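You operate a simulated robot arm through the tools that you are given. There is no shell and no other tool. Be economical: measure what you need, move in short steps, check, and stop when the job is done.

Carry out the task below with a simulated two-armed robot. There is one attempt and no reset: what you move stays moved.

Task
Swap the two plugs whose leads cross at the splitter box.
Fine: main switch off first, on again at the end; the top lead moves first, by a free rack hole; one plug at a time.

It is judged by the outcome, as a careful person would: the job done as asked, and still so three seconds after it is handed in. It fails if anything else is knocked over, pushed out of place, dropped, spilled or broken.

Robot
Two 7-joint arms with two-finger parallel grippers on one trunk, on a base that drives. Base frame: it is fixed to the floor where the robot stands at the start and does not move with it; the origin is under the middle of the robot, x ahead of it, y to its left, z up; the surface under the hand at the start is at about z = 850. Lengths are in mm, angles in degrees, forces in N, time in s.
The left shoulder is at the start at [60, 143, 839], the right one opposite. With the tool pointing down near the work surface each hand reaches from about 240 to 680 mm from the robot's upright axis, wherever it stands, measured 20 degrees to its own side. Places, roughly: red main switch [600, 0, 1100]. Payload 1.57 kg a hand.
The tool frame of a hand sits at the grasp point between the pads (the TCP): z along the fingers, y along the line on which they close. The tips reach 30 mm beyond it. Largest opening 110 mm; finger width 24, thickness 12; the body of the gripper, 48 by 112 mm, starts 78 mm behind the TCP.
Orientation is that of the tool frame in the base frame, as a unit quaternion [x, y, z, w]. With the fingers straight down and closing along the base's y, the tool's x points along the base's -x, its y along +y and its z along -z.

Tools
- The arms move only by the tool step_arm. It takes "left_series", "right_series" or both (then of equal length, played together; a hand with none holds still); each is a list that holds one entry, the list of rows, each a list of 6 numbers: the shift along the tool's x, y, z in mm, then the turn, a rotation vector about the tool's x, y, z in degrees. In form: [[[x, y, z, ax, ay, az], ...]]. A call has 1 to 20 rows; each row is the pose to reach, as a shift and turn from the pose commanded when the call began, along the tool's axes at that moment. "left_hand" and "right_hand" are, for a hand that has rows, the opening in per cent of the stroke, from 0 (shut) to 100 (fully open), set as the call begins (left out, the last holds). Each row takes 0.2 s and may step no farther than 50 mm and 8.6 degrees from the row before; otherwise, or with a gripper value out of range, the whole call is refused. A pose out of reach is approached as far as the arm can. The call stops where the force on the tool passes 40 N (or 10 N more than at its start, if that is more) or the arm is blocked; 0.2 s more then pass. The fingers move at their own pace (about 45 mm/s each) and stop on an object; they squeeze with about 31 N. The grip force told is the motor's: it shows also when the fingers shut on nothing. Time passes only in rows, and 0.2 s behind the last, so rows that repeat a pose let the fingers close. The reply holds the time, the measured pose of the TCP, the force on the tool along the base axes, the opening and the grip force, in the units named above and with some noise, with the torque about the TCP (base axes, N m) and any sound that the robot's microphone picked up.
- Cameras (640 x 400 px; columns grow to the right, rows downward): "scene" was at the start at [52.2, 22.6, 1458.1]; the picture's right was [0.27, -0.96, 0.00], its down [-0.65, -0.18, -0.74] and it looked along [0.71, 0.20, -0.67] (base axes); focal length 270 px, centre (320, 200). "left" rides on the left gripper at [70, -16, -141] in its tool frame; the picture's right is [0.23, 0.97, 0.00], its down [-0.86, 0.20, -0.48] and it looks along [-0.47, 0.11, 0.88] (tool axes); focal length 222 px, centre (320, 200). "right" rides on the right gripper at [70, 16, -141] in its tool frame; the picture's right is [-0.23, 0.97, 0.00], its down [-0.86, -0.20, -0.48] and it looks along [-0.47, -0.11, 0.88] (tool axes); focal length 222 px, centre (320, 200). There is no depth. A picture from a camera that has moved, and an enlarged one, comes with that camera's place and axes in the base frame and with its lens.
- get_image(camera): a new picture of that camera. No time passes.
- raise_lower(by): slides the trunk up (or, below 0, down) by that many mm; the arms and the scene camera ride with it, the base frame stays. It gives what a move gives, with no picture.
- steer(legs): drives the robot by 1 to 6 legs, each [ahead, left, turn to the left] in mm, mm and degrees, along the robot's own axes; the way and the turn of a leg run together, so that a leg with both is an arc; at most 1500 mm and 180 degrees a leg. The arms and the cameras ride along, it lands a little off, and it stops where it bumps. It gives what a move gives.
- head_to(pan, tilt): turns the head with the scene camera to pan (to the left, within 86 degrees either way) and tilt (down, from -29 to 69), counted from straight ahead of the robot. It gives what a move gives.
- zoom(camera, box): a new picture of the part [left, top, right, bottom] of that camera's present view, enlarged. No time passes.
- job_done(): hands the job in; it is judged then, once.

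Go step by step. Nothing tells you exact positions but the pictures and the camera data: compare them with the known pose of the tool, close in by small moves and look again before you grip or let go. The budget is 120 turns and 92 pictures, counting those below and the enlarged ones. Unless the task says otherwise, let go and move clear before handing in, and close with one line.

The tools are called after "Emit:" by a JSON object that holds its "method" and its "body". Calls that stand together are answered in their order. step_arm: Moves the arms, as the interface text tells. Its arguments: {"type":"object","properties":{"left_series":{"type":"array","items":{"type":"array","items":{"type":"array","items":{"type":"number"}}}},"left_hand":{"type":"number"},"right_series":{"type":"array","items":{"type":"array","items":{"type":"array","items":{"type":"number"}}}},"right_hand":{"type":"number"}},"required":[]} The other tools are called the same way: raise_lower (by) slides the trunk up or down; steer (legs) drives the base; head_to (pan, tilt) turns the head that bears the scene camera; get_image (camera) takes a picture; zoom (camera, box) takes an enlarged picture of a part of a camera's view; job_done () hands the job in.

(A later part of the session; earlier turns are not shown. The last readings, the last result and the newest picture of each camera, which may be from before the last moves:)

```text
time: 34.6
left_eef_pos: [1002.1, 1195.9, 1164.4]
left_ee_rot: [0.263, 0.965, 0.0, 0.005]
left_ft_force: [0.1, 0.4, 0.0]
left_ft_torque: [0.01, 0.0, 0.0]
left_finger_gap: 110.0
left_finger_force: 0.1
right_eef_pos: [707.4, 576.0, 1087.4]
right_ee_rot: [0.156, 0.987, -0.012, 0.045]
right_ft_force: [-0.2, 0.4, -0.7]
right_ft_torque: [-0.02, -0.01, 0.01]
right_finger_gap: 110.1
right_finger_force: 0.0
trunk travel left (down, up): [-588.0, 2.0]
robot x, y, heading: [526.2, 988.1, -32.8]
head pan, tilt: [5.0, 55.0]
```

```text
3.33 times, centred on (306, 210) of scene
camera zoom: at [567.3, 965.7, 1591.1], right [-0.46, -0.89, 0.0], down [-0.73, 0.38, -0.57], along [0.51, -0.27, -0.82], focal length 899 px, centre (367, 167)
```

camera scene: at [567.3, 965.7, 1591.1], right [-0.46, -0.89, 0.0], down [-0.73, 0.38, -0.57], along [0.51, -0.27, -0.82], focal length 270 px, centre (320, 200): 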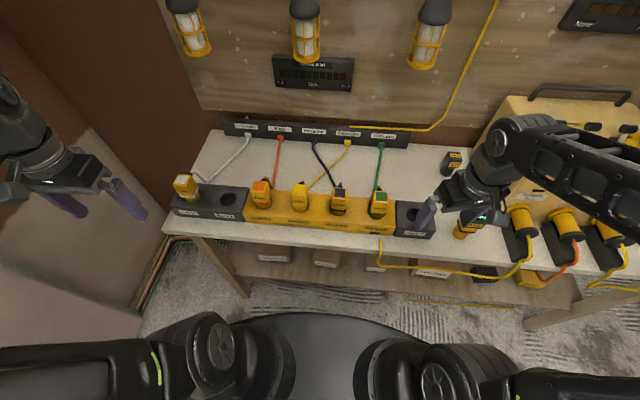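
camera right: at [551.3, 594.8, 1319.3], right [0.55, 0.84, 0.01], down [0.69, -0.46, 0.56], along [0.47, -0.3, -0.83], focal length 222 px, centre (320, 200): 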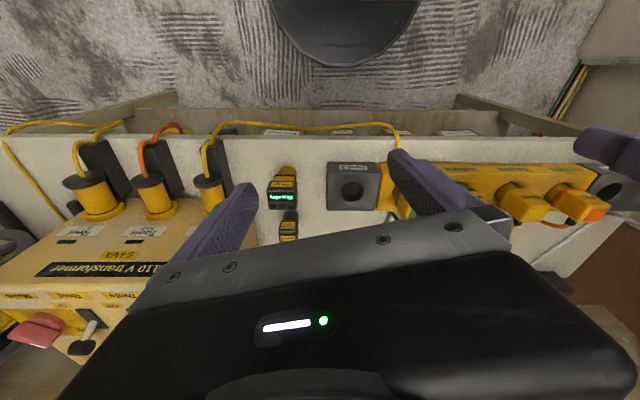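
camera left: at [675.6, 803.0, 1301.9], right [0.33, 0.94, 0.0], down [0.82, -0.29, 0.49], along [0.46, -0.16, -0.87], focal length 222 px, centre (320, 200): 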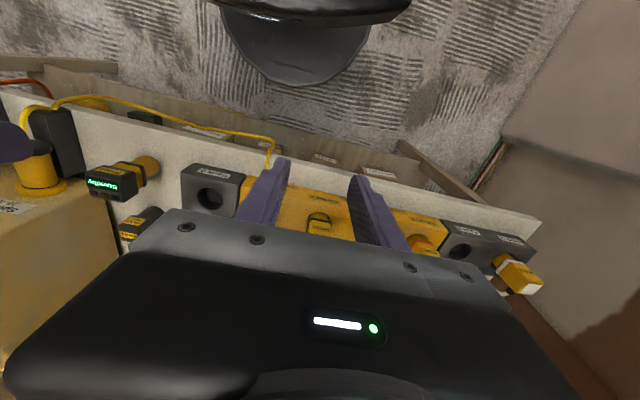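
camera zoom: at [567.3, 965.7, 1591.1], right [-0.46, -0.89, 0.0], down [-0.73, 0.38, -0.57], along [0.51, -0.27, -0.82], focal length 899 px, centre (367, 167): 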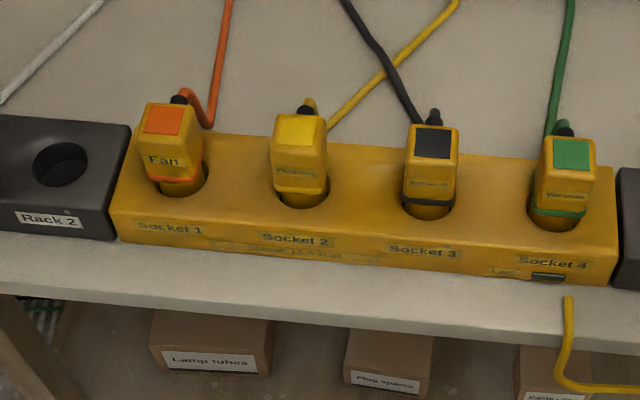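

Plug tops sit at z≈983; the Extractor plug is at about (940, 706). I bring the left hand above it, aligned with the bench, fingers at 80 mm.

Emit:
{"method": "step_arm", "body": {"left_series": [[[-18, -41, 5, 0, 0, 0], [-35, -82, 11, 0, 0, 0], [-53, -123, 16, 0, 0, 0], [-71, -165, 22, 0, 0, 0], [-89, -206, 27, 0, 0, 0], [-106, -247, 33, 0, 0, 0], [-124, -288, 38, 0, 0, 1], [-142, -329, 44, 0, 0, 2], [-160, -371, 49, 0, 0, 2.5], [-177, -412, 55, 0, 0, 2.5], [-195, -453, 60, 0, 0, 2.5], [-195, -453, 60, 0, 0, 2.5]]], "left_hand": 73}}

Emit:
{"method": "get_image", "body": {"camera": "left"}}

Emit:
{"method": "zoom", "body": {"camera": "scene", "box": [210, 130, 402, 250]}}

```text
time: 37.2
left_eef_pos: [940.0, 705.1, 1102.0]
left_ee_rot: [0.284, 0.959, -0.001, 0.004]
left_ft_force: [-0.2, 0.1, -0.2]
left_ft_torque: [-0.04, 0.0, 0.0]
left_finger_gap: 80.3
left_finger_force: 0.0
right_eef_pos: [708.4, 576.6, 1087.1]
right_ee_rot: [0.156, 0.987, -0.013, 0.045]
right_ft_force: [-0.8, -0.3, -0.7]
right_ft_torque: [-0.01, 0.0, -0.01]
right_finger_gap: 109.9
right_finger_force: 0.1
trunk travel left (down, up): [-588.0, 2.0]
robot x, y, heading: [523.0, 984.0, -32.8]
head pan, tilt: [5.0, 55.0]
```

```text
57 pictures are left
camera left: at [870.6, 729.6, 1242.7], right [0.34, 0.94, 0.0], down [0.82, -0.3, 0.49], along [0.46, -0.17, -0.87], focal length 222 px, centre (320, 200)
```

left: 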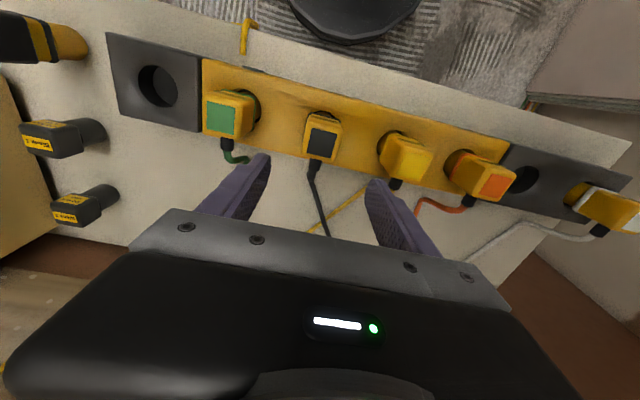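

```text
3.33 times, centred on (306, 190) of scene
camera zoom: at [567.5, 967.0, 1591.1], right [-0.47, -0.89, 0.0], down [-0.73, 0.38, -0.57], along [0.51, -0.27, -0.82], focal length 899 px, centre (367, 233)
```

zoom: 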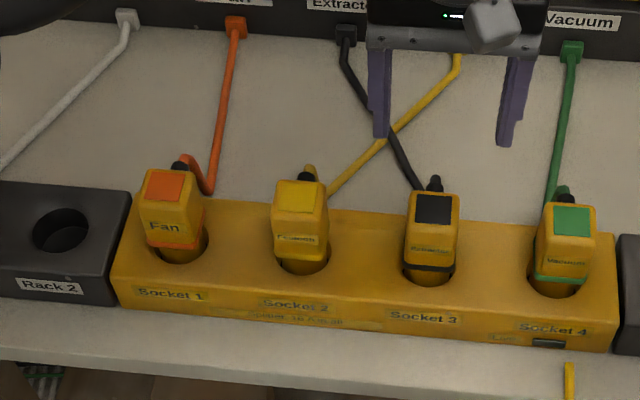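

Hand well over the plug (within 3 mm). I descend with the fingers on either side.

Emit:
{"method": "step_arm", "body": {"left_series": [[[2.5, 0.5, 35, 0, 0, 0], [2.5, 0.5, 70, 0, 0, 0], [2.5, 0.5, 105, 0, 0, 0], [2.5, 0.5, 130, 0, 0, 0], [2.5, 0.5, 145, 0, 0, 0], [2.5, 0.5, 154, 0, 0, 0], [2.5, 0.5, 154, 0, 0, 0]]]}}

Emit:
{"method": "get_image", "body": {"camera": "left"}}

Emit:
{"method": "zoom", "body": {"camera": "scene", "box": [270, 160, 398, 240]}}

```text
time: 38.8
left_eef_pos: [940.9, 708.9, 948.8]
left_ee_rot: [0.284, 0.959, -0.001, 0.004]
left_ft_force: [-0.2, 0.1, 0.2]
left_ft_torque: [0.01, -0.02, 0.03]
left_finger_gap: 80.3
left_finger_force: 0.1
right_eef_pos: [708.3, 576.4, 1087.2]
right_ee_rot: [0.156, 0.987, -0.012, 0.044]
right_ft_force: [0.4, 0.0, 0.5]
right_ft_torque: [-0.03, 0.01, -0.02]
right_finger_gap: 109.8
right_finger_force: 0.0
trunk travel left (down, up): [-588.0, 2.0]
robot x, y, heading: [526.1, 984.8, -32.6]
head pan, tilt: [5.0, 55.0]
```

```text
55 pictures are left
camera left: at [871.3, 733.0, 1090.3], right [0.34, 0.94, 0.0], down [0.82, -0.3, 0.49], along [0.46, -0.17, -0.87], focal length 222 px, centre (320, 200)
```

left: 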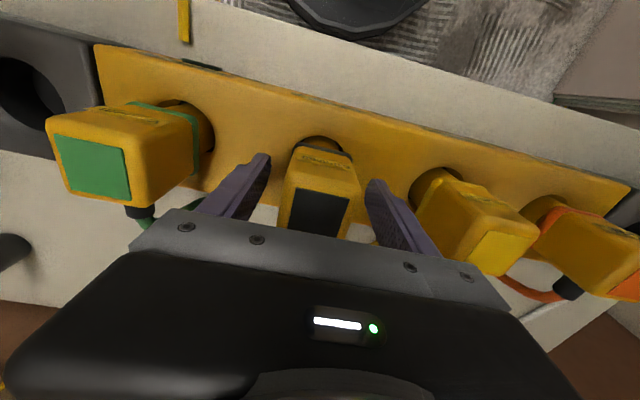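

```text
5.00 times, centred on (334, 200) of scene
camera zoom: at [567.4, 965.9, 1591.0], right [-0.47, -0.89, 0.0], down [-0.73, 0.38, -0.57], along [0.51, -0.27, -0.82], focal length 1348 px, centre (250, 200)
```

zoom: 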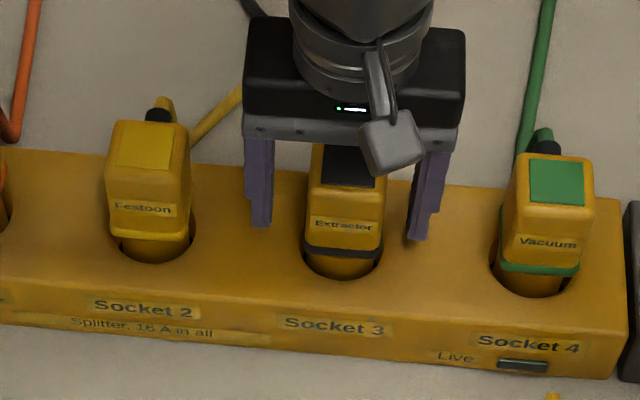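

Well placed. I close on the plug.

Emit:
{"method": "step_arm", "body": {"left_series": [[[0, 0, 0, 0, 0, 0], [0, 0, 0, 0, 0, 0], [0, 0, 0, 0, 0, 0], [0, 0, 0, 0, 0, 0], [0, 0, 0, 0, 0, 0]]], "left_hand": 0}}

Emit:
{"method": "step_arm", "body": {"left_series": [[[0, 0, -8, 0, 0, 0], [0, 0, -20, 0, 0, 0], [0, 0, -35, 0, 0, 0], [0, 0, -55, 0, 0, 0], [0, 0, -75, 0, 0, 0]]]}}

Emit:
{"method": "zoom", "body": {"camera": "scene", "box": [210, 130, 402, 250]}}

```text
time: 40.0
left_eef_pos: [941.1, 708.5, 949.1]
left_ee_rot: [0.284, 0.959, 0.0, 0.004]
left_ft_force: [0.2, -1.0, 1.0]
left_ft_torque: [-0.1, 0.06, 0.0]
left_finger_gap: 43.6
left_finger_force: 31.2
right_eef_pos: [709.2, 576.3, 1086.1]
right_ee_rot: [0.156, 0.987, -0.012, 0.045]
right_ft_force: [0.7, 0.2, 0.4]
right_ft_torque: [0.0, 0.02, 0.0]
right_finger_gap: 109.8
right_finger_force: 0.1
trunk travel left (down, up): [-588.0, 2.0]
robot x, y, heading: [528.8, 981.0, -32.8]
head pan, tilt: [5.0, 55.0]
```

```text
time: 41.2
left_eef_pos: [937.9, 708.4, 1027.7]
left_ee_rot: [0.285, 0.959, 0.0, 0.005]
left_ft_force: [0.3, 0.3, -1.8]
left_ft_torque: [0.03, 0.0, -0.01]
left_finger_gap: 43.6
left_finger_force: 31.2
right_eef_pos: [707.9, 576.2, 1087.4]
right_ee_rot: [0.156, 0.987, -0.012, 0.045]
right_ft_force: [-0.4, 0.8, 0.2]
right_ft_torque: [0.05, -0.03, -0.01]
right_finger_gap: 110.0
right_finger_force: 0.1
trunk travel left (down, up): [-588.0, 2.0]
robot x, y, heading: [522.3, 984.4, -32.7]
head pan, tilt: [5.0, 55.0]
```

```text
3.33 times, centred on (306, 190) of scene
camera zoom: at [567.4, 966.0, 1591.0], right [-0.47, -0.89, 0.0], down [-0.73, 0.38, -0.57], along [0.51, -0.27, -0.82], focal length 899 px, centre (367, 233)
```

zoom: 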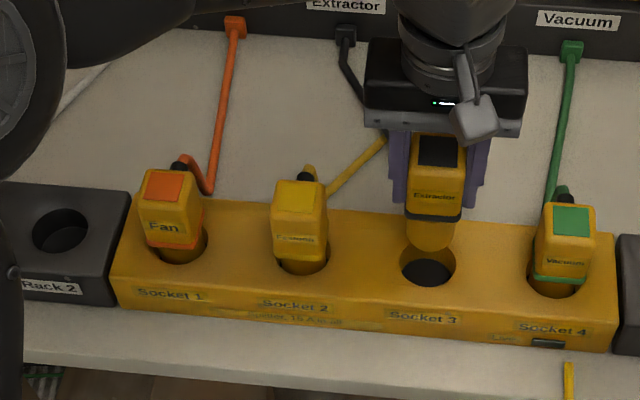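

The plug came out cleanly. I raise it above the neighbours and carry it toward Rack 2.

Emit:
{"method": "step_arm", "body": {"left_series": [[[0, 0, -25, 0, 0, 0], [0, 0, -50, 0, 0, 0], [0, 0, -76, 0, 0, 0], [-1, 30, -76, 0, 0, 0], [-2, 65, -76, 0, 0, 0], [-4, 100, -76, 0, 0, 0], [-5, 140, -76, 0, 0, 0], [-6, 180, -76, 0, 0, 0]]]}}

Emit:
{"method": "step_arm", "body": {"left_series": [[[-1, 35, 0, 0, 0, 0], [-2, 70, 0, 0, 0, 0], [-3, 105, 0, 0, 0, 0], [-4, 140, 0, 0, 0, 0], [-5, 168, 0, 0, 0, 0], [-5, 168, 0, 0, 0, 0]]]}}

Emit:
{"method": "get_image", "body": {"camera": "left"}}

Emit:
{"method": "zoom", "body": {"camera": "scene", "box": [160, 100, 400, 250]}}

```text
time: 43.0
left_eef_pos: [1046.8, 858.1, 1102.6]
left_ee_rot: [0.284, 0.959, -0.001, 0.005]
left_ft_force: [0.0, 0.0, -1.1]
left_ft_torque: [-0.03, 0.0, -0.02]
left_finger_gap: 43.5
left_finger_force: 30.8
right_eef_pos: [708.4, 576.9, 1087.6]
right_ee_rot: [0.156, 0.987, -0.012, 0.045]
right_ft_force: [0.3, -0.7, -0.2]
right_ft_torque: [-0.02, 0.04, 0.0]
right_finger_gap: 109.9
right_finger_force: 0.0
trunk travel left (down, up): [-588.0, 2.0]
robot x, y, heading: [524.2, 982.3, -32.8]
head pan, tilt: [5.0, 55.0]
```

```text
time: 44.4
left_eef_pos: [1139.2, 996.4, 1101.6]
left_ee_rot: [0.284, 0.959, -0.001, 0.004]
left_ft_force: [0.0, 0.3, -1.6]
left_ft_torque: [0.01, 0.01, 0.0]
left_finger_gap: 43.4
left_finger_force: 31.4
right_eef_pos: [707.7, 575.4, 1087.1]
right_ee_rot: [0.157, 0.986, -0.013, 0.045]
right_ft_force: [-0.4, 0.2, -0.2]
right_ft_torque: [0.01, -0.03, -0.02]
right_finger_gap: 109.8
right_finger_force: 0.0
trunk travel left (down, up): [-588.0, 2.0]
robot x, y, heading: [526.0, 982.3, -32.8]
head pan, tilt: [5.0, 55.0]
```

```text
52 pictures are left
camera left: at [1069.3, 1020.6, 1242.8], right [0.34, 0.94, 0.0], down [0.82, -0.3, 0.49], along [0.46, -0.17, -0.87], focal length 222 px, centre (320, 200)
```

left: 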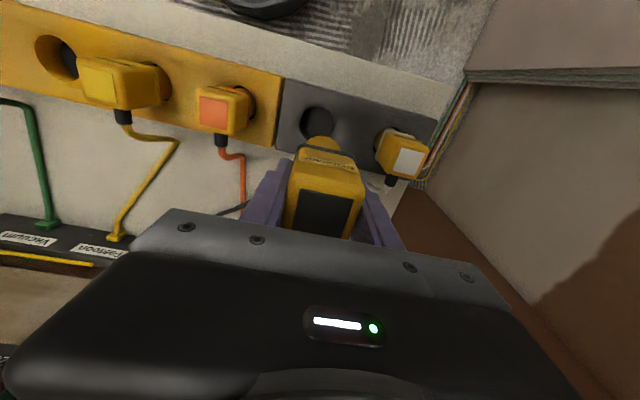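

```text
2.67 times, centred on (280, 175) of scene
camera zoom: at [567.4, 965.7, 1591.0], right [-0.47, -0.89, 0.0], down [-0.73, 0.38, -0.57], along [0.51, -0.27, -0.82], focal length 719 px, centre (427, 267)
```

zoom: 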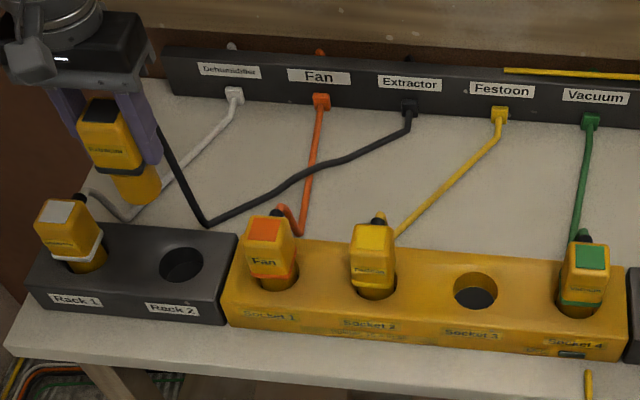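

The lead follows nicely. I lower until the plug's nose is just above the Rack 2 hole, and check alignment.

Emit:
{"method": "step_arm", "body": {"left_series": [[[0, 0, 30, 0, 0, 0], [0, 0, 60, 0, 0, 0], [0, 0, 85, 0, 0, 0], [0, 0, 88, 0, 0, 0], [0, 0, 88, 0, 0, 0]]]}}

Emit:
{"method": "zoom", "body": {"camera": "left", "box": [220, 70, 420, 195]}}

Emit:
{"method": "zoom", "body": {"camera": "scene", "box": [170, 150, 298, 230]}}

```text
time: 45.6
left_eef_pos: [1138.7, 993.3, 1012.6]
left_ee_rot: [0.283, 0.959, 0.0, 0.004]
left_ft_force: [0.6, 0.1, -1.1]
left_ft_torque: [0.04, 0.01, 0.02]
left_finger_gap: 43.6
left_finger_force: 31.1
right_eef_pos: [709.4, 577.4, 1086.6]
right_ee_rot: [0.156, 0.987, -0.013, 0.045]
right_ft_force: [0.0, 0.8, -0.4]
right_ft_torque: [-0.01, -0.02, 0.0]
right_finger_gap: 110.2
right_finger_force: 0.1
trunk travel left (down, up): [-588.0, 2.0]
robot x, y, heading: [527.8, 983.6, -32.6]
head pan, tilt: [5.0, 55.0]
```

```text
3.20 times, centred on (320, 132) of left
camera zoom: at [1068.1, 1018.8, 1155.2], right [0.34, 0.94, 0.0], down [0.82, -0.3, 0.49], along [0.46, -0.17, -0.87], focal length 711 px, centre (320, 416)
```

zoom: 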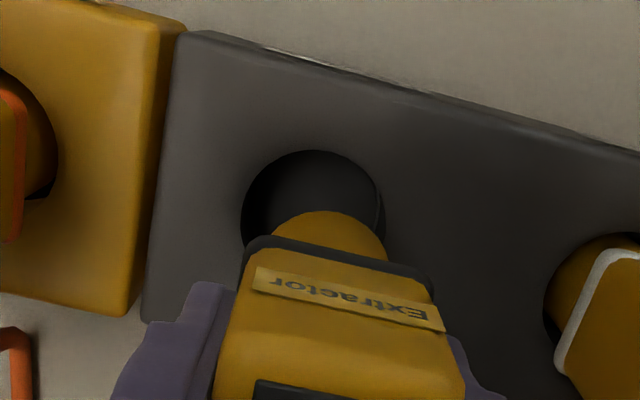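

```text
5.00 times, centred on (234, 190) of scene
camera zoom: at [567.9, 966.0, 1591.0], right [-0.47, -0.89, 0.0], down [-0.73, 0.38, -0.57], along [0.51, -0.27, -0.82], focal length 1348 px, centre (750, 250)
```

zoom: 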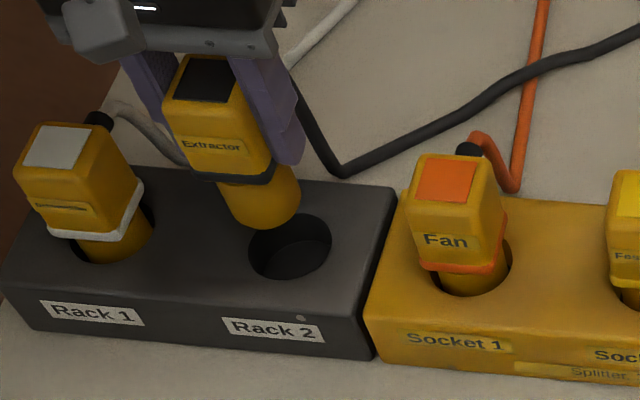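

The nose needs shifting by a few mm (toward me and to the right). I correct, lower to just above the rim and recheck.

Emit:
{"method": "step_arm", "body": {"left_series": [[[4, -5, 5, 0, 0, 0], [4, -5, 20, 0, 0, 0], [4, -5, 25, 0, 0, 0], [4, -5, 25, 0, 0, 0]]]}}

Emit:
{"method": "zoom", "body": {"camera": "left", "box": [240, 80, 400, 180]}}

Emit:
{"method": "zoom", "body": {"camera": "scene", "box": [190, 160, 270, 210]}}

```text
time: 46.6
left_eef_pos: [1131.1, 993.1, 987.9]
left_ee_rot: [0.283, 0.959, 0.0, 0.004]
left_ft_force: [-0.3, -0.1, -1.3]
left_ft_torque: [0.03, 0.01, 0.0]
left_finger_gap: 43.7
left_finger_force: 31.0
right_eef_pos: [709.2, 577.2, 1087.7]
right_ee_rot: [0.156, 0.987, -0.013, 0.046]
right_ft_force: [-0.1, -0.2, -0.2]
right_ft_torque: [0.04, -0.01, 0.0]
right_finger_gap: 110.0
right_finger_force: 0.1
trunk travel left (down, up): [-588.0, 2.0]
robot x, y, heading: [527.9, 982.0, -32.5]
head pan, tilt: [5.0, 55.0]
```

```text
4.00 times, centred on (320, 130) of left
camera zoom: at [1061.8, 1016.8, 1129.9], right [0.34, 0.94, 0.0], down [0.82, -0.3, 0.49], along [0.46, -0.17, -0.87], focal length 888 px, centre (320, 480)
```

zoom: 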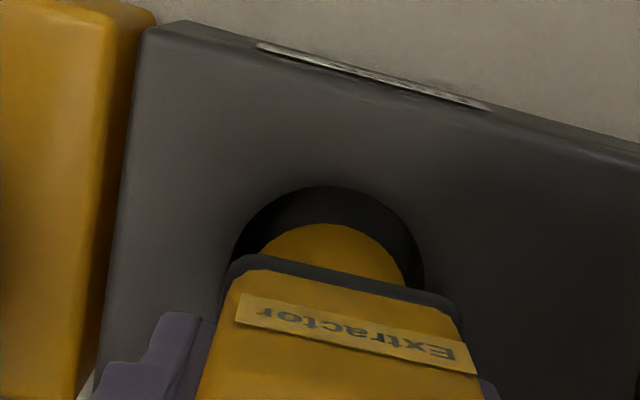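

```text
8.00 times, centred on (230, 185) of scene
camera zoom: at [567.8, 966.0, 1591.0], right [-0.47, -0.89, 0.0], down [-0.73, 0.38, -0.57], along [0.51, -0.27, -0.82], focal length 2157 px, centre (1040, 320)
```

zoom: 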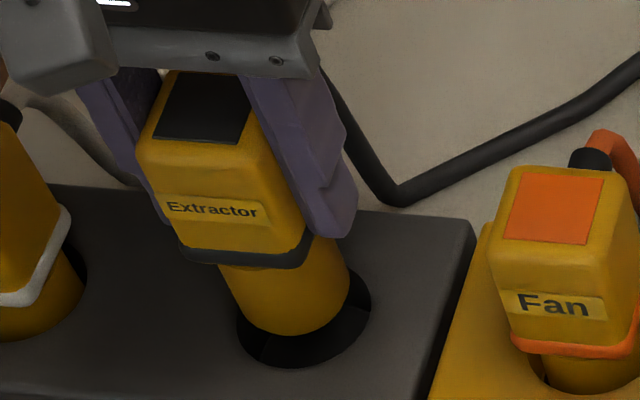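

Nose and hole now line up within about 1–2 mm. I lower it in.

Emit:
{"method": "step_arm", "body": {"left_series": [[[0, -1, 10, 0, 0, 0], [0, -1, 20, 0, 0, 0], [0, -1, 30, 0, 0, 0], [0, -1, 37, 0, 0, 0], [0, -1, 37, 0, 0, 0]]]}}

Emit:
{"method": "zoom", "body": {"camera": "scene", "box": [170, 150, 298, 230]}}

```text
time: 47.8
left_eef_pos: [1132.5, 991.4, 951.9]
left_ee_rot: [0.284, 0.959, 0.0, 0.004]
left_ft_force: [-0.8, -0.7, -1.8]
left_ft_torque: [0.04, -0.01, 0.01]
left_finger_gap: 43.4
left_finger_force: 30.8
right_eef_pos: [708.4, 576.6, 1086.9]
right_ee_rot: [0.156, 0.987, -0.012, 0.045]
right_ft_force: [-0.1, 0.6, 1.0]
right_ft_torque: [-0.02, -0.01, 0.02]
right_finger_gap: 110.1
right_finger_force: 0.1
trunk travel left (down, up): [-588.0, 2.0]
robot x, y, heading: [527.2, 983.4, -32.9]
head pan, tilt: [5.0, 55.0]
```

```text
5.00 times, centred on (234, 190) of scene
camera zoom: at [567.6, 966.0, 1591.0], right [-0.47, -0.89, 0.0], down [-0.73, 0.38, -0.57], along [0.51, -0.27, -0.82], focal length 1348 px, centre (750, 250)
```

zoom: 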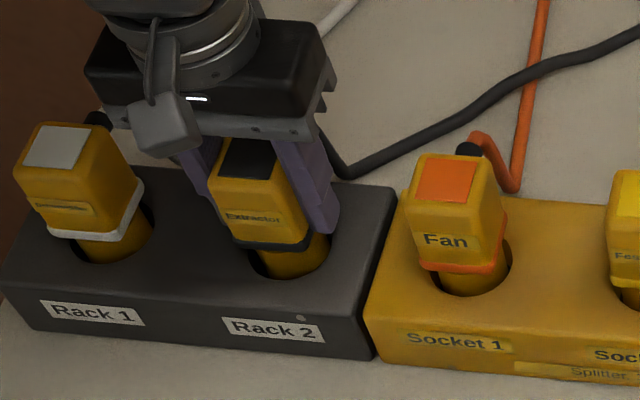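

It is in the hole. I press down gently to find the seat.

Emit:
{"method": "step_arm", "body": {"left_series": [[[0, 0, 2, 0, 0, 0], [0, 0, 4, 0, 0, 0], [0, 0, 6, 0, 0, 0], [0, 0, 6, 0, 0, 0]]]}}

```text
time: 48.8
left_eef_pos: [1132.6, 991.4, 948.5]
left_ee_rot: [0.284, 0.959, -0.001, 0.008]
left_ft_force: [0.5, 2.0, 29.8]
left_ft_torque: [0.13, 0.26, -0.02]
left_finger_gap: 43.7
left_finger_force: 30.8
right_eef_pos: [704.9, 577.2, 1088.0]
right_ee_rot: [0.157, 0.987, -0.013, 0.045]
right_ft_force: [-1.0, -0.8, -0.1]
right_ft_torque: [-0.03, 0.01, 0.0]
right_finger_gap: 109.9
right_finger_force: 0.1
trunk travel left (down, up): [-588.0, 2.0]
robot x, y, heading: [525.6, 985.3, -32.5]
head pan, tilt: [5.0, 55.0]
```

Seated at 948. Release, rise, and move over the Festoon plug in socket 2.

Emit:
{"method": "step_arm", "body": {"left_series": [[[0, 0, -3, 0, 0, 0], [0, 0, -3, 0, 0, 0], [0, 0, -3, 0, 0, 0], [0, 0, -3, 0, 0, 0], [0, 0, -20, 0, 0, 0], [0, 0, -60, 0, 0, 0], [0, 0, -100, 0, 0, 0], [0, 0, -140, 0, 0, 0], [0, 0, -155, 0, 0, 0], [0, -40, -155, 0, 0, 0], [1, -85, -155, 0, 0, 0], [2, -130, -155, 0, 0, 0], [3, -175, -155, 0, 0, 0], [3, -215, -155, 0, 0, 0], [3, -228, -155, 0, 0, 0], [3, -228, -155, 0, 0, 0]]], "left_hand": 73}}

Emit:
{"method": "get_image", "body": {"camera": "left"}}

Emit:
{"method": "zoom", "body": {"camera": "scene", "box": [160, 120, 400, 270]}}

```text
time: 52.2
left_eef_pos: [1005.1, 803.4, 1099.3]
left_ee_rot: [0.283, 0.959, -0.001, 0.004]
left_ft_force: [-0.3, -0.4, -1.0]
left_ft_torque: [0.04, -0.01, 0.0]
left_finger_gap: 80.4
left_finger_force: 0.0
right_eef_pos: [709.3, 575.1, 1087.6]
right_ee_rot: [0.156, 0.987, -0.013, 0.045]
right_ft_force: [0.7, 0.3, 0.8]
right_ft_torque: [-0.01, 0.0, -0.05]
right_finger_gap: 110.1
right_finger_force: 0.0
trunk travel left (down, up): [-588.0, 2.0]
robot x, y, heading: [526.6, 982.5, -32.8]
head pan, tilt: [5.0, 55.0]
```

```text
45 pictures are left
camera left: at [935.2, 828.4, 1240.7], right [0.34, 0.94, 0.0], down [0.82, -0.3, 0.49], along [0.46, -0.17, -0.87], focal length 222 px, centre (320, 200)
```

left: 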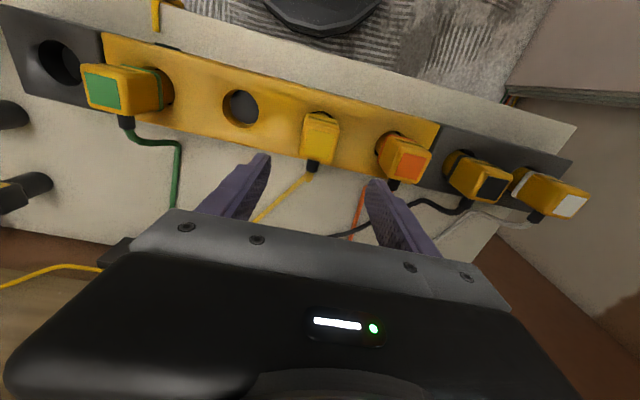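

```text
2.67 times, centred on (280, 195) of scene
camera zoom: at [567.4, 965.9, 1591.0], right [-0.47, -0.89, 0.0], down [-0.73, 0.38, -0.57], along [0.51, -0.27, -0.82], focal length 719 px, centre (427, 213)
```

zoom: 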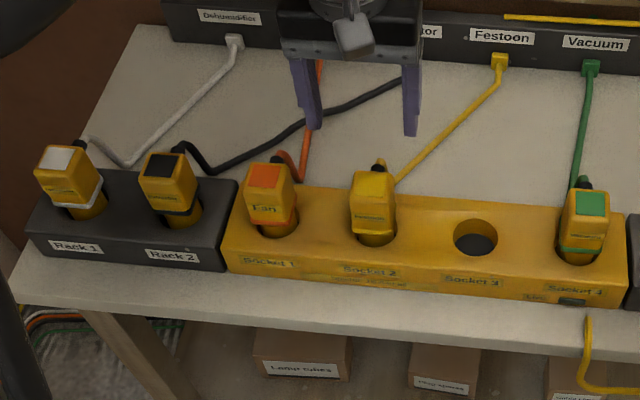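

The Festoon plug lies in the same place under the hand as the Extractor did. Descend and grip.

Emit:
{"method": "step_arm", "body": {"left_series": [[[0, 0, 35, 0, 0, 0], [0, 0, 70, 0, 0, 0], [0, 0, 105, 0, 0, 0], [0, 0, 130, 0, 0, 0], [0, 0, 145, 0, 0, 0], [0, 0, 150, 0, 0, 0], [0, 0, 150, 0, 0, 0]]]}}

Emit:
{"method": "zoom", "body": {"camera": "scene", "box": [230, 150, 358, 230]}}

Emit:
{"method": "get_image", "body": {"camera": "left"}}

```text
time: 53.8
left_eef_pos: [1006.6, 799.9, 949.8]
left_ee_rot: [0.284, 0.959, 0.0, 0.005]
left_ft_force: [-0.4, 0.5, -0.7]
left_ft_torque: [0.01, 0.03, 0.01]
left_finger_gap: 80.4
left_finger_force: 0.0
right_eef_pos: [708.6, 575.1, 1087.2]
right_ee_rot: [0.157, 0.986, -0.012, 0.045]
right_ft_force: [-0.6, -0.6, 0.0]
right_ft_torque: [0.02, 0.04, -0.01]
right_finger_gap: 109.7
right_finger_force: 0.1
trunk travel left (down, up): [-588.0, 2.0]
robot x, y, heading: [530.8, 983.7, -32.3]
head pan, tilt: [5.0, 55.0]
```

```text
5.00 times, centred on (294, 190) of scene
camera zoom: at [567.6, 965.9, 1591.0], right [-0.47, -0.89, 0.0], down [-0.73, 0.38, -0.57], along [0.51, -0.27, -0.82], focal length 1348 px, centre (450, 250)
```

zoom: 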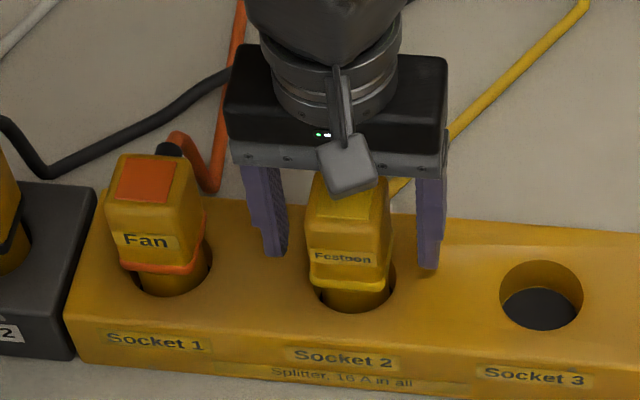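

```text
42 pictures are left
camera left: at [936.8, 824.8, 1090.6], right [0.34, 0.94, 0.0], down [0.82, -0.3, 0.49], along [0.46, -0.17, -0.87], focal length 222 px, centre (320, 200)
```

left: 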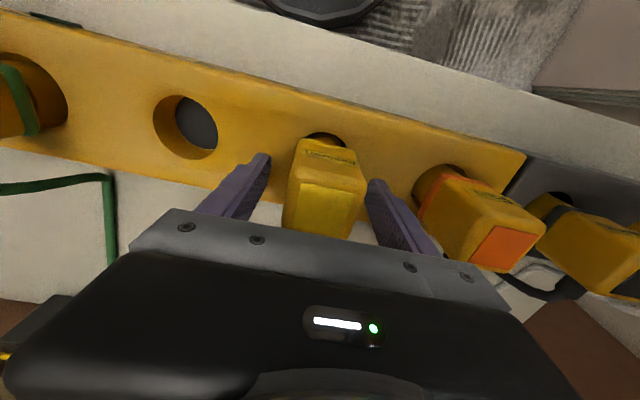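

Emit:
{"method": "step_arm", "body": {"left_series": [[[0, 0, 0, 0, 0, 0], [0, 0, 0, 0, 0, 0], [0, 0, 0, 0, 0, 0], [0, 0, 0, 0, 0, 0], [0, 0, 0, 0, 0, 0]]], "left_hand": 0}}

Emit:
{"method": "step_arm", "body": {"left_series": [[[0, 0, -8, 0, 0, 0], [0, 0, -20, 0, 0, 0], [0, 0, -40, 0, 0, 0], [0, 0, -65, 0, 0, 0], [0, 0, -90, 0, 0, 0], [0, 0, -90, 0, 0, 0]]]}}

Emit:
{"method": "step_arm", "body": {"left_series": [[[0, -30, 0, 0, 0, 0], [0, -65, 0, 0, 0, 0], [0, -95, 0, 0, 0, 0], [0, -114, 0, 0, 0, 0], [0, -114, 25, 0, 0, 0], [0, -114, 25, 0, 0, 0]]]}}

Emit:
{"method": "zoom", "body": {"camera": "left", "box": [220, 70, 420, 195]}}

Emit:
{"method": "zoom", "body": {"camera": "scene", "box": [270, 150, 398, 230]}}

```text
time: 55.0
left_eef_pos: [1006.5, 801.8, 949.3]
left_ee_rot: [0.284, 0.959, 0.0, 0.004]
left_ft_force: [0.1, -0.2, 0.2]
left_ft_torque: [-0.03, -0.01, 0.0]
left_finger_gap: 43.9
left_finger_force: 30.9
right_eef_pos: [708.0, 576.1, 1088.0]
right_ee_rot: [0.157, 0.986, -0.013, 0.045]
right_ft_force: [0.3, 0.0, 0.3]
right_ft_torque: [0.02, -0.01, 0.01]
right_finger_gap: 110.0
right_finger_force: 0.1
trunk travel left (down, up): [-588.0, 2.0]
robot x, y, heading: [529.7, 981.2, -32.7]
head pan, tilt: [5.0, 55.0]
```

```text
time: 56.4
left_eef_pos: [1005.8, 800.7, 1038.8]
left_ee_rot: [0.285, 0.959, 0.0, 0.004]
left_ft_force: [-1.4, -0.7, -2.4]
left_ft_torque: [0.04, -0.01, 0.0]
left_finger_gap: 43.6
left_finger_force: 30.9
right_eef_pos: [708.6, 575.6, 1086.7]
right_ee_rot: [0.156, 0.987, -0.013, 0.044]
right_ft_force: [-1.0, -0.8, 0.1]
right_ft_torque: [-0.02, 0.0, -0.01]
right_finger_gap: 109.9
right_finger_force: 0.0
trunk travel left (down, up): [-588.0, 2.0]
robot x, y, heading: [525.1, 981.5, -32.6]
head pan, tilt: [5.0, 55.0]
```

```text
time: 57.8
left_eef_pos: [941.6, 707.4, 1015.6]
left_ee_rot: [0.284, 0.959, -0.001, 0.005]
left_ft_force: [-1.2, 0.4, -1.3]
left_ft_torque: [0.0, -0.01, 0.01]
left_finger_gap: 43.7
left_finger_force: 31.3
right_eef_pos: [707.6, 576.4, 1087.3]
right_ee_rot: [0.157, 0.987, -0.013, 0.045]
right_ft_force: [-0.6, -0.9, 0.0]
right_ft_torque: [0.02, 0.02, 0.01]
right_finger_gap: 110.0
right_finger_force: 0.1
trunk travel left (down, up): [-588.0, 2.0]
robot x, y, heading: [526.6, 986.1, -32.4]
head pan, tilt: [5.0, 55.0]
```

```text
3.20 times, centred on (320, 132) of left
camera zoom: at [871.6, 732.1, 1157.5], right [0.34, 0.94, 0.0], down [0.82, -0.3, 0.49], along [0.46, -0.17, -0.87], focal length 711 px, centre (320, 416)
```

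zoom: 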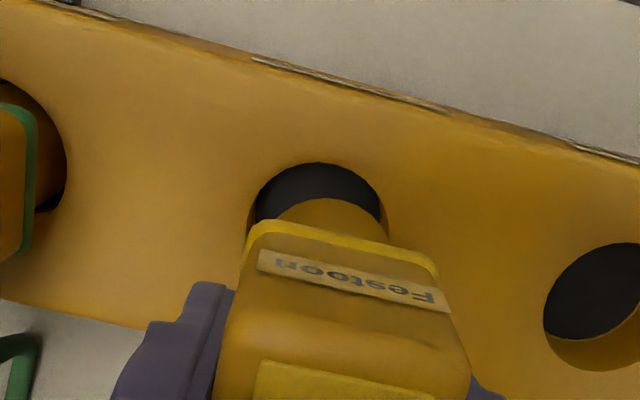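

```text
5.00 times, centred on (334, 190) of scene
camera zoom: at [567.2, 966.0, 1591.1], right [-0.47, -0.89, 0.0], down [-0.72, 0.38, -0.57], along [0.51, -0.27, -0.82], focal length 1348 px, centre (250, 250)
```

zoom: 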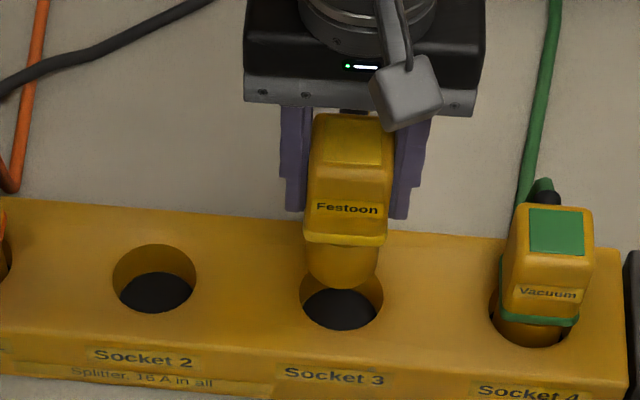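

Near-aligned: small correction (−3 mm along y, −1 mm x), then lower in.

Emit:
{"method": "step_arm", "body": {"left_series": [[[-1, -3, 5, 0, 0, 0], [-1, -3, 18, 0, 0, 0], [-1, -3, 28, 0, 0, 0], [-1, -3, 28, 0, 0, 0]]]}}

Emit:
{"method": "zoom", "body": {"camera": "left", "box": [240, 80, 400, 180]}}

Emit:
{"method": "zoom", "body": {"camera": "scene", "box": [300, 170, 380, 220]}}

```text
time: 58.8
left_eef_pos: [941.3, 703.9, 990.1]
left_ee_rot: [0.284, 0.959, 0.0, 0.005]
left_ft_force: [0.5, 0.2, -1.7]
left_ft_torque: [-0.03, -0.02, -0.01]
left_finger_gap: 43.6
left_finger_force: 30.5
right_eef_pos: [709.3, 576.2, 1087.5]
right_ee_rot: [0.156, 0.987, -0.014, 0.045]
right_ft_force: [-1.1, -1.3, -0.7]
right_ft_torque: [0.02, 0.01, -0.02]
right_finger_gap: 110.0
right_finger_force: 0.2
trunk travel left (down, up): [-588.0, 2.0]
robot x, y, heading: [527.6, 986.1, -32.7]
head pan, tilt: [5.0, 55.0]
```

```text
4.00 times, centred on (320, 130) of left
camera zoom: at [871.2, 728.5, 1130.5], right [0.34, 0.94, 0.0], down [0.82, -0.3, 0.49], along [0.46, -0.17, -0.87], focal length 888 px, centre (320, 480)
```

zoom: 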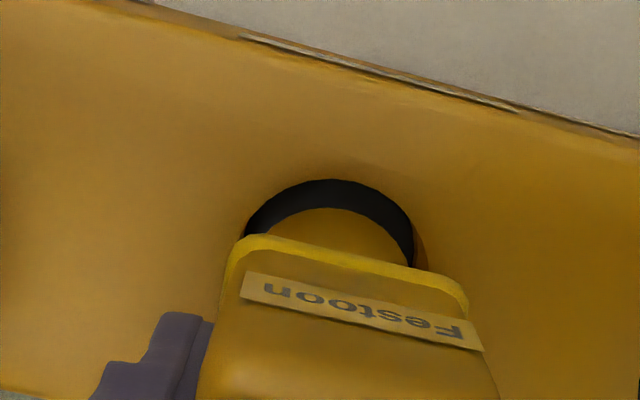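

```text
8.00 times, centred on (340, 195) of scene
camera zoom: at [567.6, 965.9, 1591.0], right [-0.47, -0.89, 0.0], down [-0.73, 0.38, -0.57], along [0.51, -0.27, -0.82], focal length 2157 px, centre (160, 240)
```

zoom: 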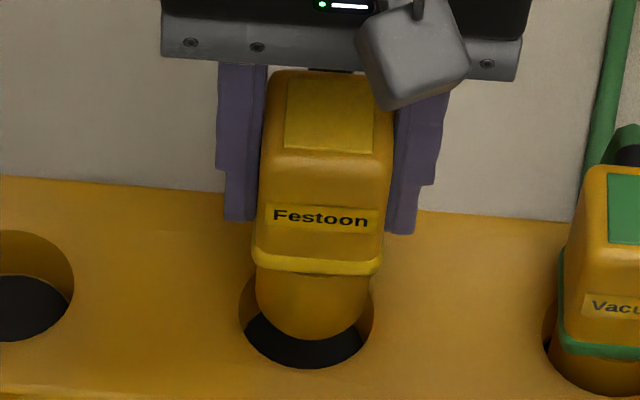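

Emit:
{"method": "step_arm", "body": {"left_series": [[[-1.5, 1, 10, 0, 0, 0], [-1.5, 1, 20, 0, 0, 0], [-1.5, 1, 30, 0, 0, 0], [-1.5, 1, 38, 0, 0, 0], [-1.5, 1, 41, 0, 0, 0], [-1.5, 1, 43, 0, 0, 0]]]}}

Emit:
{"method": "zoom", "body": {"camera": "scene", "box": [250, 150, 410, 250]}}

```text
time: 60.2
left_eef_pos: [945.3, 703.3, 949.9]
left_ee_rot: [0.284, 0.959, -0.003, 0.007]
left_ft_force: [1.4, 3.5, 29.5]
left_ft_torque: [0.46, 0.15, 0.0]
left_finger_gap: 43.8
left_finger_force: 30.9
right_eef_pos: [706.4, 577.4, 1089.2]
right_ee_rot: [0.156, 0.987, -0.012, 0.046]
right_ft_force: [-0.9, 0.0, 0.6]
right_ft_torque: [0.02, 0.02, 0.01]
right_finger_gap: 110.0
right_finger_force: 0.1
trunk travel left (down, up): [-588.0, 2.0]
robot x, y, heading: [527.6, 984.3, -32.7]
head pan, tilt: [5.0, 55.0]
```

```text
4.00 times, centred on (330, 200) of scene
camera zoom: at [565.4, 967.9, 1591.6], right [-0.47, -0.89, 0.0], down [-0.72, 0.38, -0.57], along [0.51, -0.27, -0.82], focal length 1078 px, centre (280, 200)
```

zoom: 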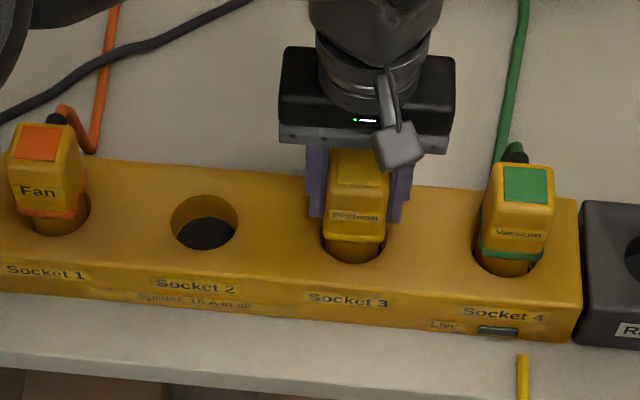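

Seated at the same depth as before. Release, rise, and go back over the Extractor plug in Rack 2.

Emit:
{"method": "step_arm", "body": {"left_series": [[[0, 0, -3, 0, 0, 0], [0, 0, -3, 0, 0, 0], [0, 0, -3, 0, 0, 0], [0, 0, -3, 0, 0, 0], [0, 0, -20, 0, 0, 0], [0, 0, -60, 0, 0, 0], [0, 0, -100, 0, 0, 0], [0, 0, -140, 0, 0, 0], [0, 0, -155, 0, 0, 0], [0, 40, -155, 0, 0, 0], [0, 85, -155, 0, 0, 0], [0, 130, -155, 0, 0, 0], [0, 175, -155, 0, 0, 0], [0, 220, -155, 0, 0, 0], [0, 265, -155, 0, 0, 0], [0, 310, -155, 0, 0, 0], [0, 340, -155, 0, 0, 0], [0, 344, -155, 0, 0, 0], [0, 344, -155, 0, 0, 0]]], "left_hand": 73}}

Emit:
{"method": "get_image", "body": {"camera": "left"}}

Emit:
{"method": "get_image", "body": {"camera": "scene"}}

```text
time: 64.2
left_eef_pos: [1130.1, 993.5, 1100.1]
left_ee_rot: [0.284, 0.959, 0.0, 0.005]
left_ft_force: [0.3, 0.7, 0.2]
left_ft_torque: [0.0, 0.01, 0.01]
left_finger_gap: 79.8
left_finger_force: 0.1
right_eef_pos: [708.4, 577.1, 1087.3]
right_ee_rot: [0.156, 0.987, -0.012, 0.045]
right_ft_force: [-0.7, -0.6, 0.7]
right_ft_torque: [0.01, 0.01, 0.0]
right_finger_gap: 109.8
right_finger_force: 0.1
trunk travel left (down, up): [-588.0, 2.0]
robot x, y, heading: [523.1, 981.7, -32.6]
head pan, tilt: [5.0, 55.0]
```

```text
36 pictures are left
camera left: at [1060.0, 1017.1, 1240.1], right [0.34, 0.94, 0.0], down [0.82, -0.3, 0.49], along [0.46, -0.17, -0.87], focal length 222 px, centre (320, 200)
```

left: 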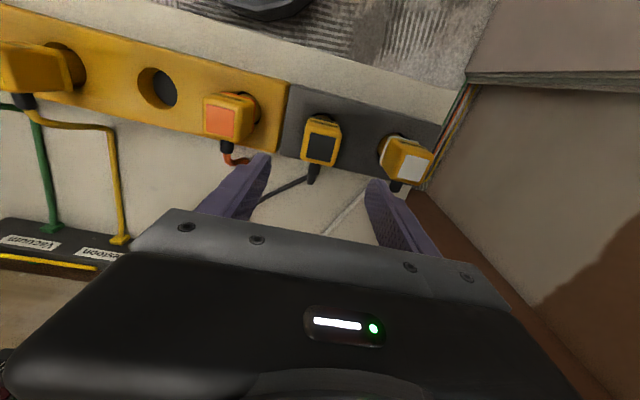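

```text
35 pictures are left
camera scene: at [567.6, 966.1, 1591.0], right [-0.47, -0.89, 0.0], down [-0.73, 0.38, -0.57], along [0.51, -0.27, -0.82], focal length 270 px, centre (320, 200)
```

scene: 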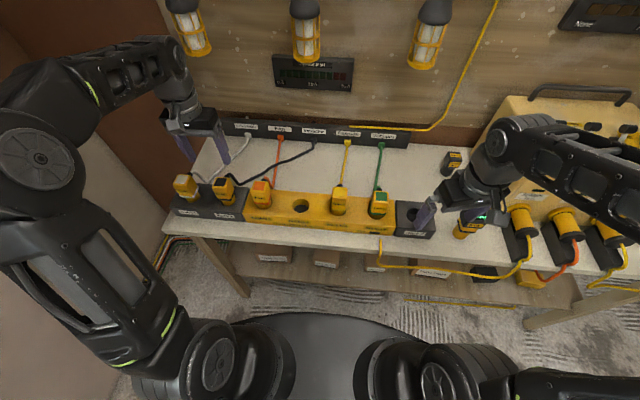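

Yellow is in socket 3. The Extractor plug sits under the hand; correct x by −3 mm, descend, grip.

Emit:
{"method": "step_arm", "body": {"left_series": [[[-3, 0, 35, 0, 0, 0], [-3, 0, 70, 0, 0, 0], [-3, 0, 105, 0, 0, 0], [-3, 0, 130, 0, 0, 0], [-3, 0, 145, 0, 0, 0], [-3, 0, 150, 0, 0, 0], [-3, 0, 150, 0, 0, 0]]]}}

Emit:
{"method": "get_image", "body": {"camera": "left"}}

```text
time: 65.8
left_eef_pos: [1133.7, 988.5, 947.9]
left_ee_rot: [0.285, 0.959, -0.001, 0.005]
left_ft_force: [-0.7, -0.6, 0.4]
left_ft_torque: [0.04, 0.03, -0.01]
left_finger_gap: 80.2
left_finger_force: 0.1
right_eef_pos: [708.6, 576.7, 1087.7]
right_ee_rot: [0.156, 0.987, -0.012, 0.045]
right_ft_force: [-0.2, 0.5, 0.9]
right_ft_torque: [0.02, -0.02, -0.03]
right_finger_gap: 110.0
right_finger_force: 0.0
trunk travel left (down, up): [-588.0, 2.0]
robot x, y, heading: [524.7, 981.7, -32.6]
head pan, tilt: [5.0, 55.0]
```

```text
34 pictures are left
camera left: at [1064.8, 1013.5, 1089.2], right [0.34, 0.94, 0.0], down [0.82, -0.3, 0.49], along [0.46, -0.17, -0.87], focal length 222 px, centre (320, 200)
```

left: 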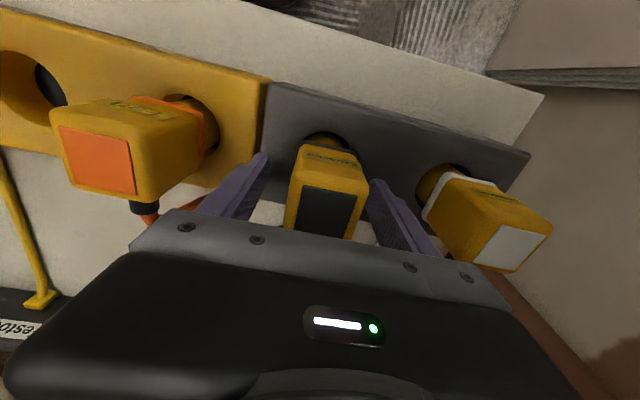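

Emit:
{"method": "step_arm", "body": {"left_series": [[[0, 2, 0, 0, 0, 0], [0, 2, 0, 0, 0, 0], [0, 2, 0, 0, 0, 0], [0, 2, 0, 0, 0, 0], [0, 2, 0, 0, 0, 0], [0, 2, 0, 0, 0, 0]]], "left_hand": 0}}

Emit:
{"method": "step_arm", "body": {"left_series": [[[0, 0, -8, 0, 0, 0], [0, 0, -20, 0, 0, 0], [0, 0, -50, 0, 0, 0], [0, 0, -85, 0, 0, 0], [0, 0, -120, 0, 0, 0], [0, 0, -155, 0, 0, 0], [0, -40, -155, 0, 0, 0], [1, -85, -155, 0, 0, 0], [2, -130, -155, 0, 0, 0], [2, -175, -155, 0, 0, 0], [2, -215, -155, 0, 0, 0], [2, -229, -155, 0, 0, 0], [2, -229, -125, 0, 0, 0], [2, -229, -90, 0, 0, 0], [2, -229, -65, 0, 0, 0], [2, -229, -65, 0, 0, 0]]]}}

Emit:
{"method": "zoom", "body": {"camera": "left", "box": [220, 70, 420, 195]}}

Emit:
{"method": "zoom", "body": {"camera": "scene", "box": [230, 130, 390, 230]}}

```text
time: 67.2
left_eef_pos: [1137.7, 991.4, 947.8]
left_ee_rot: [0.285, 0.959, -0.001, 0.005]
left_ft_force: [0.6, 0.4, 0.3]
left_ft_torque: [-0.02, -0.01, 0.04]
left_finger_gap: 43.8
left_finger_force: 31.0
right_eef_pos: [708.1, 575.8, 1088.0]
right_ee_rot: [0.157, 0.987, -0.011, 0.044]
right_ft_force: [-0.1, -0.1, -0.2]
right_ft_torque: [-0.05, -0.04, 0.01]
right_finger_gap: 109.8
right_finger_force: 0.2
trunk travel left (down, up): [-588.0, 2.0]
robot x, y, heading: [527.4, 985.0, -32.7]
head pan, tilt: [5.0, 55.0]
```

```text
time: 70.6
left_eef_pos: [1008.2, 803.2, 1013.5]
left_ee_rot: [0.285, 0.959, -0.001, 0.005]
left_ft_force: [-0.1, -0.4, -0.9]
left_ft_torque: [-0.02, -0.04, -0.02]
left_finger_gap: 43.4
left_finger_force: 31.5
right_eef_pos: [708.4, 575.5, 1087.3]
right_ee_rot: [0.157, 0.986, -0.013, 0.046]
right_ft_force: [0.5, -1.9, 0.1]
right_ft_torque: [0.02, -0.04, -0.03]
right_finger_gap: 110.0
right_finger_force: 0.0
trunk travel left (down, up): [-588.0, 2.0]
robot x, y, heading: [526.2, 981.8, -32.7]
head pan, tilt: [5.0, 55.0]
```

```text
3.20 times, centred on (320, 132) of left
camera zoom: at [938.0, 827.9, 1154.3], right [0.34, 0.94, 0.0], down [0.82, -0.3, 0.49], along [0.46, -0.17, -0.87], focal length 711 px, centre (320, 416)
```

zoom: 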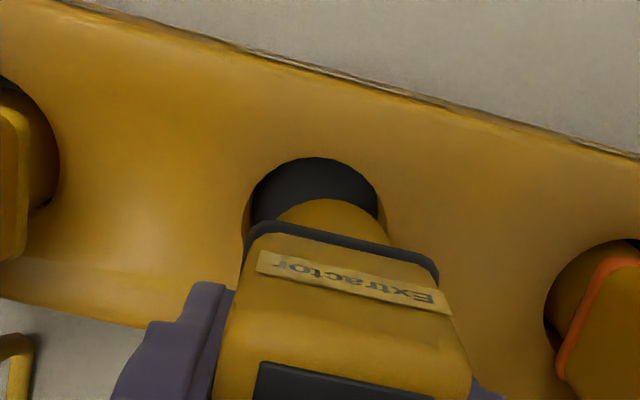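

```text
4.00 times, centred on (310, 180) of scene
camera zoom: at [567.4, 966.0, 1591.0], right [-0.47, -0.89, 0.0], down [-0.73, 0.38, -0.57], along [0.51, -0.27, -0.82], focal length 1078 px, centre (360, 280)
```

zoom: 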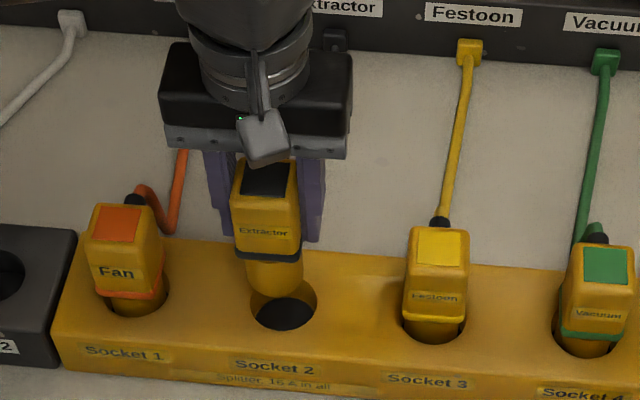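

Need about −4 mm in y. Correct and lower in steps to the seat.

Emit:
{"method": "step_arm", "body": {"left_series": [[[-1, -4, 5, 0, 0, 0], [-1, -4, 18, 0, 0, 0], [-1, -4, 27, 0, 0, 0], [-1, -4, 27, 0, 0, 0]]]}}

Emit:
{"method": "zoom", "body": {"camera": "scene", "box": [260, 160, 340, 210]}}

Emit:
{"method": "zoom", "body": {"camera": "left", "box": [240, 80, 400, 180]}}

```text
time: 71.6
left_eef_pos: [1007.9, 796.2, 986.4]
left_ee_rot: [0.284, 0.959, -0.001, 0.004]
left_ft_force: [-0.7, -0.3, -1.3]
left_ft_torque: [0.01, -0.02, 0.01]
left_finger_gap: 43.5
left_finger_force: 31.0
right_eef_pos: [709.3, 576.8, 1088.7]
right_ee_rot: [0.157, 0.987, -0.012, 0.044]
right_ft_force: [-0.1, 0.7, 0.8]
right_ft_torque: [-0.01, -0.01, 0.0]
right_finger_gap: 110.3
right_finger_force: 0.0
trunk travel left (down, up): [-588.0, 2.0]
robot x, y, heading: [524.4, 982.5, -32.7]
head pan, tilt: [5.0, 55.0]
```

```text
8.00 times, centred on (300, 185) of scene
camera zoom: at [567.6, 965.9, 1591.0], right [-0.47, -0.89, 0.0], down [-0.73, 0.38, -0.57], along [0.51, -0.27, -0.82], focal length 2157 px, centre (480, 320)
```

zoom: 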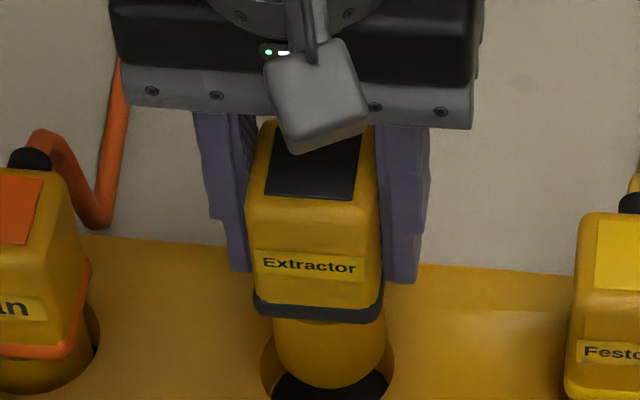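

```text
4.00 times, centred on (320, 130) of left
camera zoom: at [937.6, 821.6, 1127.5], right [0.34, 0.94, 0.0], down [0.82, -0.3, 0.49], along [0.46, -0.17, -0.87], focal length 888 px, centre (320, 480)
```

zoom: 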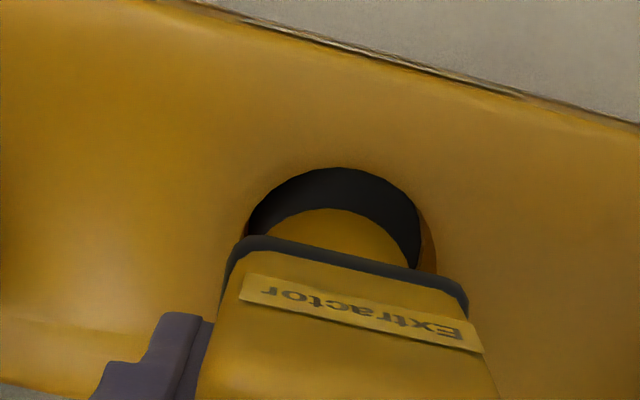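

Aligned. Lower to the seat.

Emit:
{"method": "step_arm", "body": {"left_series": [[[0, 0, 10, 0, 0, 0], [0, 0, 20, 0, 0, 0], [0, 0, 30, 0, 0, 0], [0, 0, 36, 0, 0, 0], [0, 0, 39, 0, 0, 0], [0, 0, 41, 0, 0, 0]]]}}

Emit:
{"method": "zoom", "body": {"camera": "scene", "box": [220, 150, 380, 250]}}

```text
time: 73.0
left_eef_pos: [1007.4, 797.5, 949.8]
left_ee_rot: [0.284, 0.959, -0.001, 0.006]
left_ft_force: [-0.8, 3.1, 16.6]
left_ft_torque: [0.31, 0.38, -0.04]
left_finger_gap: 43.9
left_finger_force: 31.0
right_eef_pos: [707.3, 577.7, 1088.1]
right_ee_rot: [0.156, 0.987, -0.012, 0.045]
right_ft_force: [-0.1, 0.5, -0.5]
right_ft_torque: [0.0, 0.01, 0.0]
right_finger_gap: 110.0
right_finger_force: 0.0
trunk travel left (down, up): [-588.0, 2.0]
robot x, y, heading: [526.0, 985.2, -32.7]
head pan, tilt: [5.0, 55.0]
```

```text
4.00 times, centred on (300, 200) of scene
camera zoom: at [566.2, 966.8, 1591.5], right [-0.47, -0.89, 0.0], down [-0.72, 0.38, -0.57], along [0.51, -0.27, -0.82], focal length 1078 px, centre (400, 200)
```

zoom: 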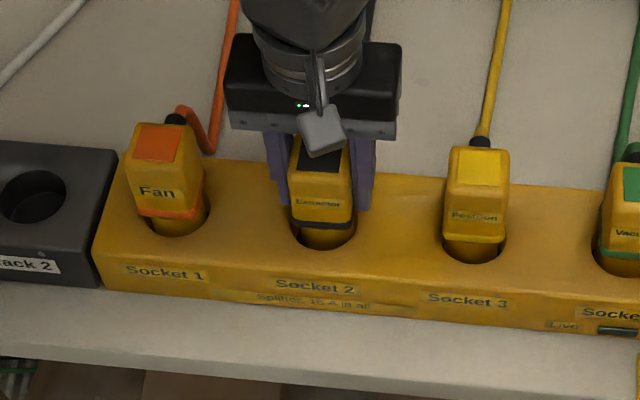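

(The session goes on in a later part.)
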